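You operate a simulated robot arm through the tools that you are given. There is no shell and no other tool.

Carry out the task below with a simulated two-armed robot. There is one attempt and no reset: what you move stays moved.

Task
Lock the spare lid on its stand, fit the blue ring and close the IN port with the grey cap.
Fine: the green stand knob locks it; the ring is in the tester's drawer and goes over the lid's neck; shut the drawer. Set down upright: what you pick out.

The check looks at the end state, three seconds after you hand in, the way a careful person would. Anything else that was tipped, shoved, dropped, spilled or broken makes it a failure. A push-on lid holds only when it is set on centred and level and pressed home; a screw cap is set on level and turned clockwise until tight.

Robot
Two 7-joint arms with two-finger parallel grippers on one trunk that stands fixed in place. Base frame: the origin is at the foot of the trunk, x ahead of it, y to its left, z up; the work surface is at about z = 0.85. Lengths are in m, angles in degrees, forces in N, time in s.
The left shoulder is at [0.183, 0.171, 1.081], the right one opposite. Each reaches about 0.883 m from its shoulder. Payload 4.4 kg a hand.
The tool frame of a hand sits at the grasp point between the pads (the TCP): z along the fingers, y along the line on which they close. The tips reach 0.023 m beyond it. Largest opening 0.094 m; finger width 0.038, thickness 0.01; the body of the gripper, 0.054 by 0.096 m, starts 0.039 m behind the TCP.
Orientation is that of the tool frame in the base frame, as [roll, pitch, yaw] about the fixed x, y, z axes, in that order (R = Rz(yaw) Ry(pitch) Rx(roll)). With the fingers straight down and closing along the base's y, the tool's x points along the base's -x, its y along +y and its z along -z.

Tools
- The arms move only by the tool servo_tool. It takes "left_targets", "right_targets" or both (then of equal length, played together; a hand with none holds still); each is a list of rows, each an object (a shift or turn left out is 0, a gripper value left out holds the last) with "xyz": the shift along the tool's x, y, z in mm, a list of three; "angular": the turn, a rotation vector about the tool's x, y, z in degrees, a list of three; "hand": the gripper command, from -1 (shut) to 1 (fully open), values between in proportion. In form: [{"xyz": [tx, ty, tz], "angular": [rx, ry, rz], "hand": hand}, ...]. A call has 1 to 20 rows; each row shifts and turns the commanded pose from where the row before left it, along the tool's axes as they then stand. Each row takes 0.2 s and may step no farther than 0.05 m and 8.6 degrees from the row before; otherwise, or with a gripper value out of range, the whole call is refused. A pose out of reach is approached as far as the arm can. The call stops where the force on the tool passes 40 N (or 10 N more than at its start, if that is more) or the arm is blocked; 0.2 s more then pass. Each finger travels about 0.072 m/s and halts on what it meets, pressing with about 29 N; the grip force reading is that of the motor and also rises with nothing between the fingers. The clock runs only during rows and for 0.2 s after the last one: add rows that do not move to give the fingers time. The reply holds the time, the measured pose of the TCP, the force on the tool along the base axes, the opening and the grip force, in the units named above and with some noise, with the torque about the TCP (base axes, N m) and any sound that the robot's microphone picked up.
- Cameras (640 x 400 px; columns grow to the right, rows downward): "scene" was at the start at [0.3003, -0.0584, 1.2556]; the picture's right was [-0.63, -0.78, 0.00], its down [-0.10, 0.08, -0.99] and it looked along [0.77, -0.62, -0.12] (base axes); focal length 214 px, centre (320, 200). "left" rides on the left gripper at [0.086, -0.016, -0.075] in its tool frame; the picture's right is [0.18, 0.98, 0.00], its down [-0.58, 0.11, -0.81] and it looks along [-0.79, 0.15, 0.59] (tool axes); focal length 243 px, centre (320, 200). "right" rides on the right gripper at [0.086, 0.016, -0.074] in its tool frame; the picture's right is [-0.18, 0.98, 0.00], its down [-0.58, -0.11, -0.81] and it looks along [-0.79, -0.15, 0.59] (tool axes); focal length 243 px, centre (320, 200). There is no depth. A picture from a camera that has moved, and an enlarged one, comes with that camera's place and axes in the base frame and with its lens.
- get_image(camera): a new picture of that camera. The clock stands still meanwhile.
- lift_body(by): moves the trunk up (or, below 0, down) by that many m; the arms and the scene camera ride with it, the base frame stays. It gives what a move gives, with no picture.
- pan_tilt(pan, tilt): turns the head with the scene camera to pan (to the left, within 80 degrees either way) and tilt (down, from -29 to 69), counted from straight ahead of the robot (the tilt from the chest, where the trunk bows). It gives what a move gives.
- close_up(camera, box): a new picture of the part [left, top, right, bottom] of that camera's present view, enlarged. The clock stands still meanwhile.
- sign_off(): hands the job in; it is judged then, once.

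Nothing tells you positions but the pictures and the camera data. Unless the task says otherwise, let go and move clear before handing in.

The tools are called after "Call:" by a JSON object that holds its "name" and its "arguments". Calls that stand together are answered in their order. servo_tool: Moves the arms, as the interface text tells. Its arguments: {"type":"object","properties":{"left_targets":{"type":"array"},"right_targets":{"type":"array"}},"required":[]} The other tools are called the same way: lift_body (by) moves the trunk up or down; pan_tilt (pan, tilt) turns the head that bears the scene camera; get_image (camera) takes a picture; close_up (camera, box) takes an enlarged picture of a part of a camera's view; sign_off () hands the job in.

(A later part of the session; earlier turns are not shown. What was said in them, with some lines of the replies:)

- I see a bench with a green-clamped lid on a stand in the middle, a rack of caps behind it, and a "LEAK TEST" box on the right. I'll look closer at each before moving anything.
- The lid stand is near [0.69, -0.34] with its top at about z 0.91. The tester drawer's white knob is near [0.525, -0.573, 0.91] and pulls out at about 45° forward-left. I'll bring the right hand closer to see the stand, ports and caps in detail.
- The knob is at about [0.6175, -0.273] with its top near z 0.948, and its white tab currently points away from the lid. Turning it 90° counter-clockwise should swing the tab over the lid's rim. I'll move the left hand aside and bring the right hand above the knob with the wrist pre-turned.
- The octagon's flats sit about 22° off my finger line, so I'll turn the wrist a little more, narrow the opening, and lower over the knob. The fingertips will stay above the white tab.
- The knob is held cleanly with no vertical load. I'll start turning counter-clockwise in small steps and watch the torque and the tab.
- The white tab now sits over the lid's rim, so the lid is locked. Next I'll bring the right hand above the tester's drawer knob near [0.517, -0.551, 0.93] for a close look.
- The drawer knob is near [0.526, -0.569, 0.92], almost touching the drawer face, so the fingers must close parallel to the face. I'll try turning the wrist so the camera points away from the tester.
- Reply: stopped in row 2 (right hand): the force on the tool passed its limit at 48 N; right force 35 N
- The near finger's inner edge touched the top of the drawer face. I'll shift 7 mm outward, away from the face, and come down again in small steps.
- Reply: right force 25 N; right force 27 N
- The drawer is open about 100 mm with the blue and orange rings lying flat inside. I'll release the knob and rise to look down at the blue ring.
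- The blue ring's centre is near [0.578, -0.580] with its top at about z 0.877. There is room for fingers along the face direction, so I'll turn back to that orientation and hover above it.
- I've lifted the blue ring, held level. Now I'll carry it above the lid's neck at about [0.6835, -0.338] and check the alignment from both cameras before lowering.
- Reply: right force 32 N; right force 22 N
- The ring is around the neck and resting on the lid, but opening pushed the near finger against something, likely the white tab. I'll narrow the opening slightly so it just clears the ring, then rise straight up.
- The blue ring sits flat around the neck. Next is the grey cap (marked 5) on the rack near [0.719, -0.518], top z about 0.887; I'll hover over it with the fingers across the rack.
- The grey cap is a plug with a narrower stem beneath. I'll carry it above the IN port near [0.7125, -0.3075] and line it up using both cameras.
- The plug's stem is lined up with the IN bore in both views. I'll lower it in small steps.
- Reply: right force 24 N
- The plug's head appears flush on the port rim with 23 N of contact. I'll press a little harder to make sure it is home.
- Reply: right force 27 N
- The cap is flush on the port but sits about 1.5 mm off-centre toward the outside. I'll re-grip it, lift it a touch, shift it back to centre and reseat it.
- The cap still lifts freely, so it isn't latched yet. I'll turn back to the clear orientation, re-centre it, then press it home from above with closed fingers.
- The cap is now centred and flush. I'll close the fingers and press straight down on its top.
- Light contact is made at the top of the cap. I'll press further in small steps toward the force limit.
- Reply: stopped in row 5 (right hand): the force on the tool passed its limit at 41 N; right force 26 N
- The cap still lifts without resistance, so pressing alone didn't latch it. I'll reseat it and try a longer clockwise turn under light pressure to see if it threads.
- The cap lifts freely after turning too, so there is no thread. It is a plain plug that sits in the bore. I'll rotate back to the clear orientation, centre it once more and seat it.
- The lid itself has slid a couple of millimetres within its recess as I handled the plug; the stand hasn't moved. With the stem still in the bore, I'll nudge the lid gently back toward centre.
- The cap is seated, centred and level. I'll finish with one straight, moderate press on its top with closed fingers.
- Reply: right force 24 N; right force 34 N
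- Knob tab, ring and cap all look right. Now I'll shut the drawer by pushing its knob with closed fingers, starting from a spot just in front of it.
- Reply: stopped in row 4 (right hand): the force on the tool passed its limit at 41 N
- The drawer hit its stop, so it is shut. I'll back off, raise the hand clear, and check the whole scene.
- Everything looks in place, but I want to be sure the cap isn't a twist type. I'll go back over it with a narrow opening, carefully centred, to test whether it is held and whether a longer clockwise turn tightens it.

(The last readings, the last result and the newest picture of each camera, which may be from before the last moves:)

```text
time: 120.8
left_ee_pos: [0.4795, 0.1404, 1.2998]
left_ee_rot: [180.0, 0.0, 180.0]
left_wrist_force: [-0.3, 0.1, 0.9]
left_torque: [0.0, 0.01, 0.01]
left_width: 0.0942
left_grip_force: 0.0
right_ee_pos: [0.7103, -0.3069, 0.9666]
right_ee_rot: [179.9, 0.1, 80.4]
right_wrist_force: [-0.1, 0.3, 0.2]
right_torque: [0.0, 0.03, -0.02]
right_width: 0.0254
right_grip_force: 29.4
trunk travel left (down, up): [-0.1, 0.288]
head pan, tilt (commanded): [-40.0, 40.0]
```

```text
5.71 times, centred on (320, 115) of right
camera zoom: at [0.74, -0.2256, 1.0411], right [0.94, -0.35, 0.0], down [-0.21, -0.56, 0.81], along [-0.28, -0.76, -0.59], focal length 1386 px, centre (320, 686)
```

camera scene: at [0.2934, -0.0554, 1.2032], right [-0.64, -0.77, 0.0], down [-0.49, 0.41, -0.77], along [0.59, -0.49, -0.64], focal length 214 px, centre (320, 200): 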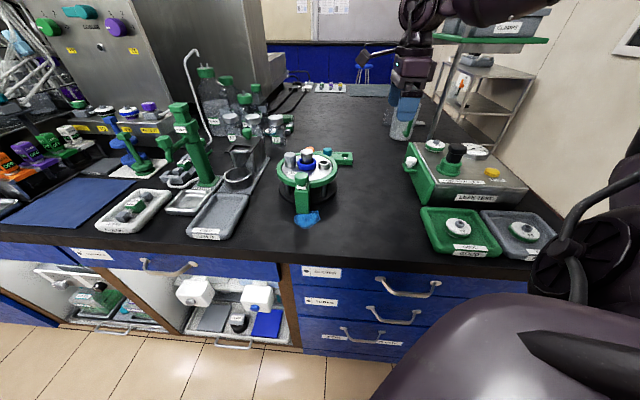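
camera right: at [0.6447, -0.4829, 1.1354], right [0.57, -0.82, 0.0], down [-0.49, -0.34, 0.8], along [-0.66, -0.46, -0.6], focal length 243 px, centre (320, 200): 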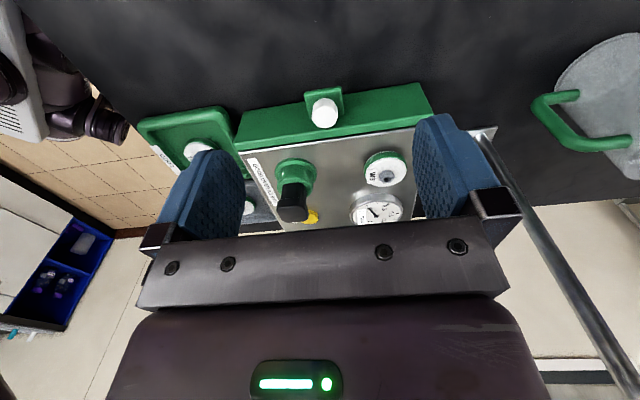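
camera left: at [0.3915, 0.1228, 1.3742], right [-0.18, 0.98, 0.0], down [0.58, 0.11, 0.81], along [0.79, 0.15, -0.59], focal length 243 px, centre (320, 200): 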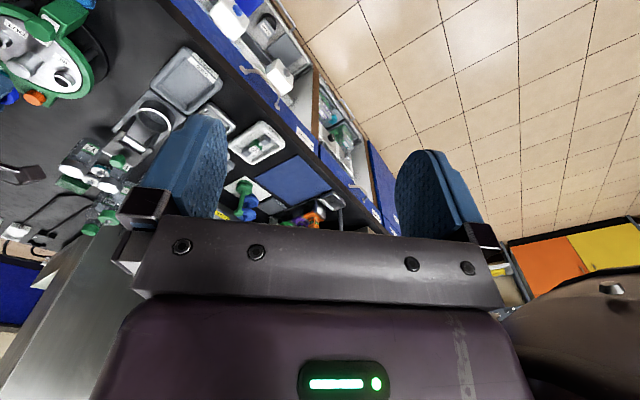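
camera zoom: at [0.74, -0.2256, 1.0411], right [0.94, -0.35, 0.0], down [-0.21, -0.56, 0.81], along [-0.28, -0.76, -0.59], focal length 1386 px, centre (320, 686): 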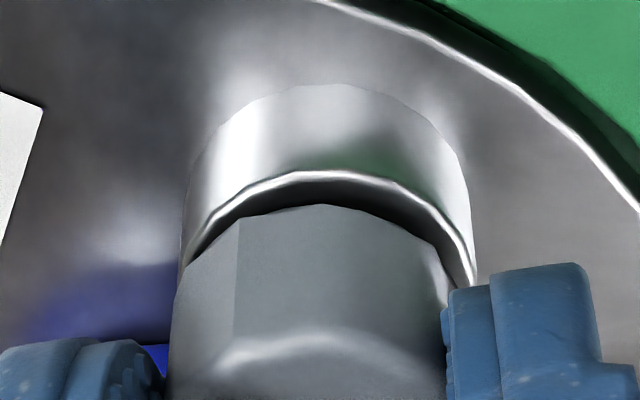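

Call:
{"name": "servo_tool", "arguments": {"right_targets": [{"xyz": [0, 1.3, 0]}, {"xyz": [0, 0, 1.5]}, {"xyz": [0, 0, 1.5]}, {"xyz": [0, 0, 0.7]}, {}]}}

Call:
{"name": "servo_tool", "arguments": {"right_targets": [{"angular": [0, 0, 7]}, {"angular": [0, 0, 7]}, {"angular": [0, 0, 7]}, {"angular": [0, 0, 7]}, {"angular": [0, 0, 7]}]}}

Call:
{"name": "servo_tool", "arguments": {"right_targets": [{"angular": [0, 0, 7]}, {"angular": [0, 0, 7]}, {"angular": [0, 0, 7]}, {"angular": [0, 0, 7]}, {"angular": [0, 0, 5]}]}}

Call:
{"name": "close_up", "arguments": {"camera": "scene", "box": [280, 145, 310, 170]}}

```text
time: 122.0
left_ee_pos: [0.4775, 0.1399, 1.3013]
left_ee_rot: [180.0, 0.1, -180.0]
left_wrist_force: [0.4, -0.7, -0.2]
left_torque: [-0.02, -0.01, 0.03]
left_width: 0.0942
left_grip_force: 0.1
right_ee_pos: [0.7103, -0.3058, 0.9647]
right_ee_rot: [179.7, -0.1, 80.3]
right_wrist_force: [3.4, -2.3, 9.1]
right_torque: [-0.06, -0.01, 0.01]
right_width: 0.0251
right_grip_force: 29.3
trunk travel left (down, up): [-0.1, 0.288]
head pan, tilt (commanded): [-40.0, 40.0]
```

```text
time: 123.2
left_ee_pos: [0.478, 0.1415, 1.3]
left_ee_rot: [180.0, 0.2, -179.9]
left_wrist_force: [-0.1, 0.9, -0.4]
left_torque: [0.04, 0.01, -0.01]
left_width: 0.094
left_grip_force: 0.0
right_ee_pos: [0.7095, -0.3082, 0.9637]
right_ee_rot: [179.9, -0.3, 45.2]
right_wrist_force: [1.8, -2.4, 14.1]
right_torque: [-0.09, 0.03, 0.03]
right_width: 0.0252
right_grip_force: 28.2
trunk travel left (down, up): [-0.1, 0.288]
head pan, tilt (commanded): [-40.0, 40.0]
```

```text
time: 124.4
left_ee_pos: [0.4779, 0.1407, 1.3002]
left_ee_rot: [180.0, 0.1, -180.0]
left_wrist_force: [-0.4, 1.1, 0.4]
left_torque: [0.0, -0.02, 0.02]
left_width: 0.0942
left_grip_force: 0.0
right_ee_pos: [0.7099, -0.3072, 0.9639]
right_ee_rot: [180.0, -0.2, 12.2]
right_wrist_force: [-0.5, -1.4, 14.2]
right_torque: [-0.05, 0.02, -0.01]
right_width: 0.0251
right_grip_force: 29.1
trunk travel left (down, up): [-0.1, 0.288]
head pan, tilt (commanded): [-40.0, 40.0]
```

```text
16.00 times, centred on (295, 158) of scene
camera zoom: at [0.2921, -0.0549, 1.2036], right [-0.64, -0.77, 0.0], down [-0.49, 0.41, -0.77], along [0.59, -0.49, -0.64], focal length 3432 px, centre (720, 880)
```

zoom: 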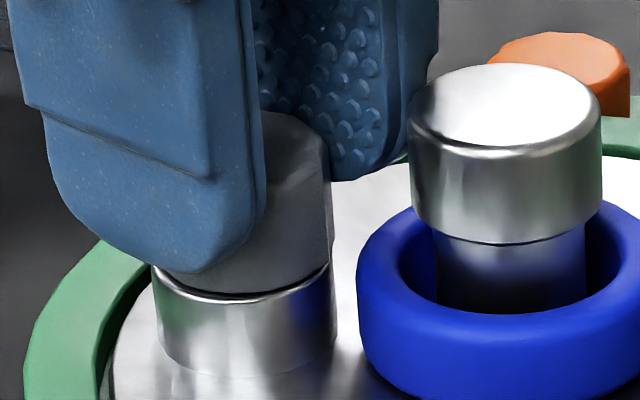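

The load stayed constant and the torque near zero over a 68° clockwise turn, so there is no thread and it is a plain plug. It is seated and centred, so I'll ease the pressure, release and rise.

Call:
{"name": "servo_tool", "arguments": {"right_targets": [{"xyz": [0, 0, -0.8]}, {}, {"hand": -0.4}, {"hand": -0.25}, {}, {"xyz": [0, 0, -15]}, {"xyz": [0, 0, -35]}, {"xyz": [0, 0, -40]}, {}]}}

Call:
{"name": "close_up", "arguments": {"camera": "scene", "box": [280, 145, 310, 170]}}

Call:
{"name": "close_up", "arguments": {"camera": "right", "box": [200, 0, 440, 150]}}

Call:
{"name": "close_up", "arguments": {"camera": "left", "box": [0, 40, 100, 110]}}

```text
time: 126.4
left_ee_pos: [0.4795, 0.1397, 1.2982]
left_ee_rot: [179.9, 0.1, 179.9]
left_wrist_force: [0.4, -1.4, 0.1]
left_torque: [-0.02, 0.02, -0.02]
left_width: 0.0938
left_grip_force: 0.2
right_ee_pos: [0.7116, -0.3086, 1.0536]
right_ee_rot: [179.9, 0.0, 12.4]
right_wrist_force: [0.7, -0.9, 0.7]
right_torque: [0.0, 0.02, -0.01]
right_width: 0.0352
right_grip_force: 0.0
trunk travel left (down, up): [-0.1, 0.288]
head pan, tilt (commanded): [-40.0, 40.0]
```

```text
16.00 times, centred on (295, 158) of scene
camera zoom: at [0.294, -0.0554, 1.2028], right [-0.64, -0.77, 0.0], down [-0.49, 0.41, -0.77], along [0.59, -0.49, -0.64], focal length 3432 px, centre (720, 880)
```

zoom: 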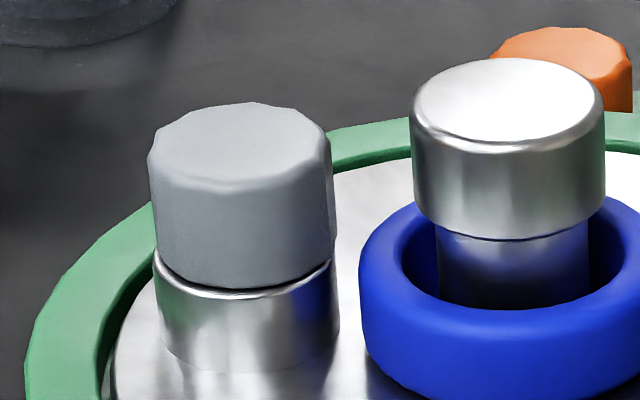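

```text
2.67 times, centred on (320, 75) of right
camera zoom: at [0.7995, -0.3065, 1.127], right [0.03, -1.0, 0.0], down [-0.59, -0.02, 0.81], along [-0.81, -0.02, -0.59], focal length 647 px, centre (320, 533)
```

zoom: 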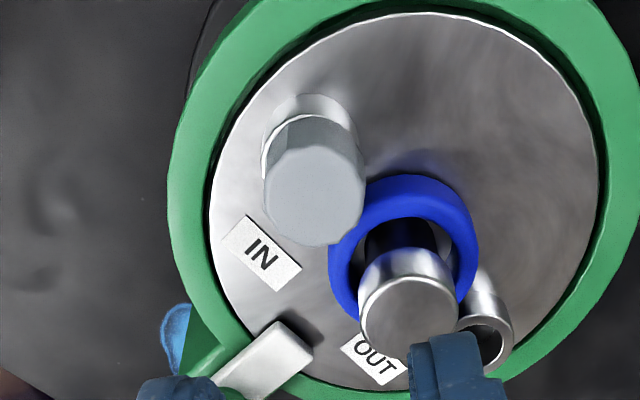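

```text
5.71 times, centred on (50, 75) of left
camera zoom: at [0.3929, 0.1228, 1.3734], right [-0.18, 0.98, 0.0], down [0.58, 0.11, 0.81], along [0.79, 0.15, -0.59], focal length 1386 px, centre (1863, 914)
```

zoom: 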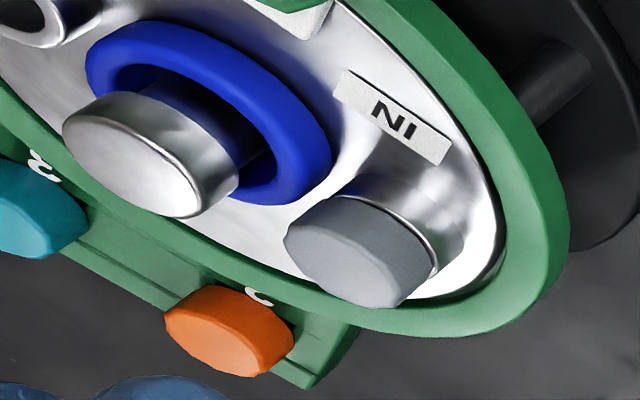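

The cap is now centred and level on the IN port, the ring is on the neck, the tab is over the lid and the drawer is shut. I'll move the hand well clear and take a last look.

Call:
{"name": "servo_tool", "arguments": {"right_targets": [{"xyz": [0, 0, -40]}, {"xyz": [0, 0, -40]}, {"xyz": [-40, 10, -10], "hand": 1}, {"xyz": [-40, 10, -10]}, {"xyz": [-40, 10, 0]}, {}, {}]}}

Call:
{"name": "get_image", "arguments": {"camera": "scene"}}

Call:
{"name": "close_up", "arguments": {"camera": "scene", "box": [265, 135, 355, 205]}}

Call:
{"name": "close_up", "arguments": {"camera": "scene", "box": [390, 130, 590, 265]}}

```text
time: 128.0
left_ee_pos: [0.4781, 0.1394, 1.2999]
left_ee_rot: [180.0, 0.2, 180.0]
left_wrist_force: [0.2, 0.0, -1.2]
left_torque: [0.0, -0.02, -0.03]
left_width: 0.0941
left_grip_force: 0.0
right_ee_pos: [0.5989, -0.3612, 1.154]
right_ee_rot: [-179.9, -0.1, 12.3]
right_wrist_force: [0.1, 1.2, -0.4]
right_torque: [-0.01, -0.02, 0.04]
right_width: 0.0944
right_grip_force: 0.0
trunk travel left (down, up): [-0.1, 0.288]
head pan, tilt (commanded): [-40.0, 40.0]
```

```text
taken
camera scene: at [0.2931, -0.0555, 1.2033], right [-0.64, -0.77, 0.0], down [-0.49, 0.41, -0.77], along [0.59, -0.49, -0.64], focal length 214 px, centre (320, 200)
```

scene: 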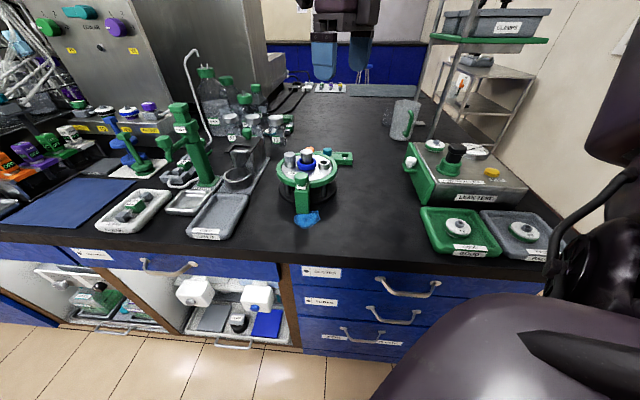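

```text
5.71 times, centred on (310, 170) of scene
camera zoom: at [0.2931, -0.0555, 1.2033], right [-0.64, -0.77, 0.0], down [-0.49, 0.41, -0.77], along [0.59, -0.49, -0.64], focal length 1226 px, centre (377, 371)
```

zoom: 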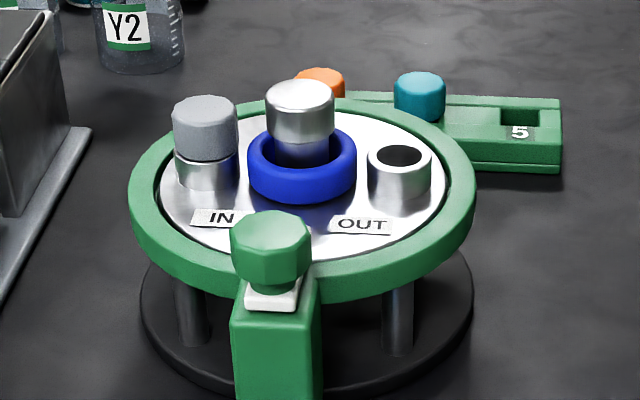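

```text
2.96 times, centred on (490, 198) of scene
camera zoom: at [0.2931, -0.0555, 1.2033], right [-0.64, -0.77, 0.0], down [-0.49, 0.41, -0.77], along [0.59, -0.49, -0.64], focal length 636 px, centre (-184, 207)
```

zoom: 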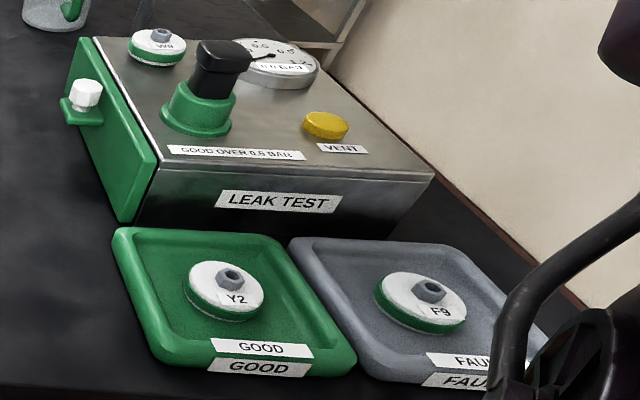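

The final view shows the tab locked over the lid and the blue ring around the neck. The grey cap is seated level on IN, the drawer is shut, and everything else is where it was. Both hands are clear, so I'm handing in.

Call:
{"name": "sign_off", "arguments": {}}

```text
The job is handed in.
```

The spare lid is locked, the blue ring is on its neck, the grey cap is on the IN port, and the drawer is shut. I've handed the job in and haven't seen the result of the check.

- **Lid lock:** I turned the green knob about 90°, and its white tab now sits over the lid's rim.
- **Blue ring:** it lies flat around the neck. The orange ring stayed in the drawer.
- **Grey cap:** it rests centred and level on the IN port. It drops in and is not gripped: pressing down with up to about 40 N did not latch it. A 68° clockwise turn met no thread, so I left it as a loose plug.
- **Drawer:** I pushed it in until it hit its stop, and it matches its starting position in the camera view.

While I was seating the cap, the lid slid about 2 mm in its recess. I nudged it back to centre. In the last views nothing else looks moved, and both hands are clear.
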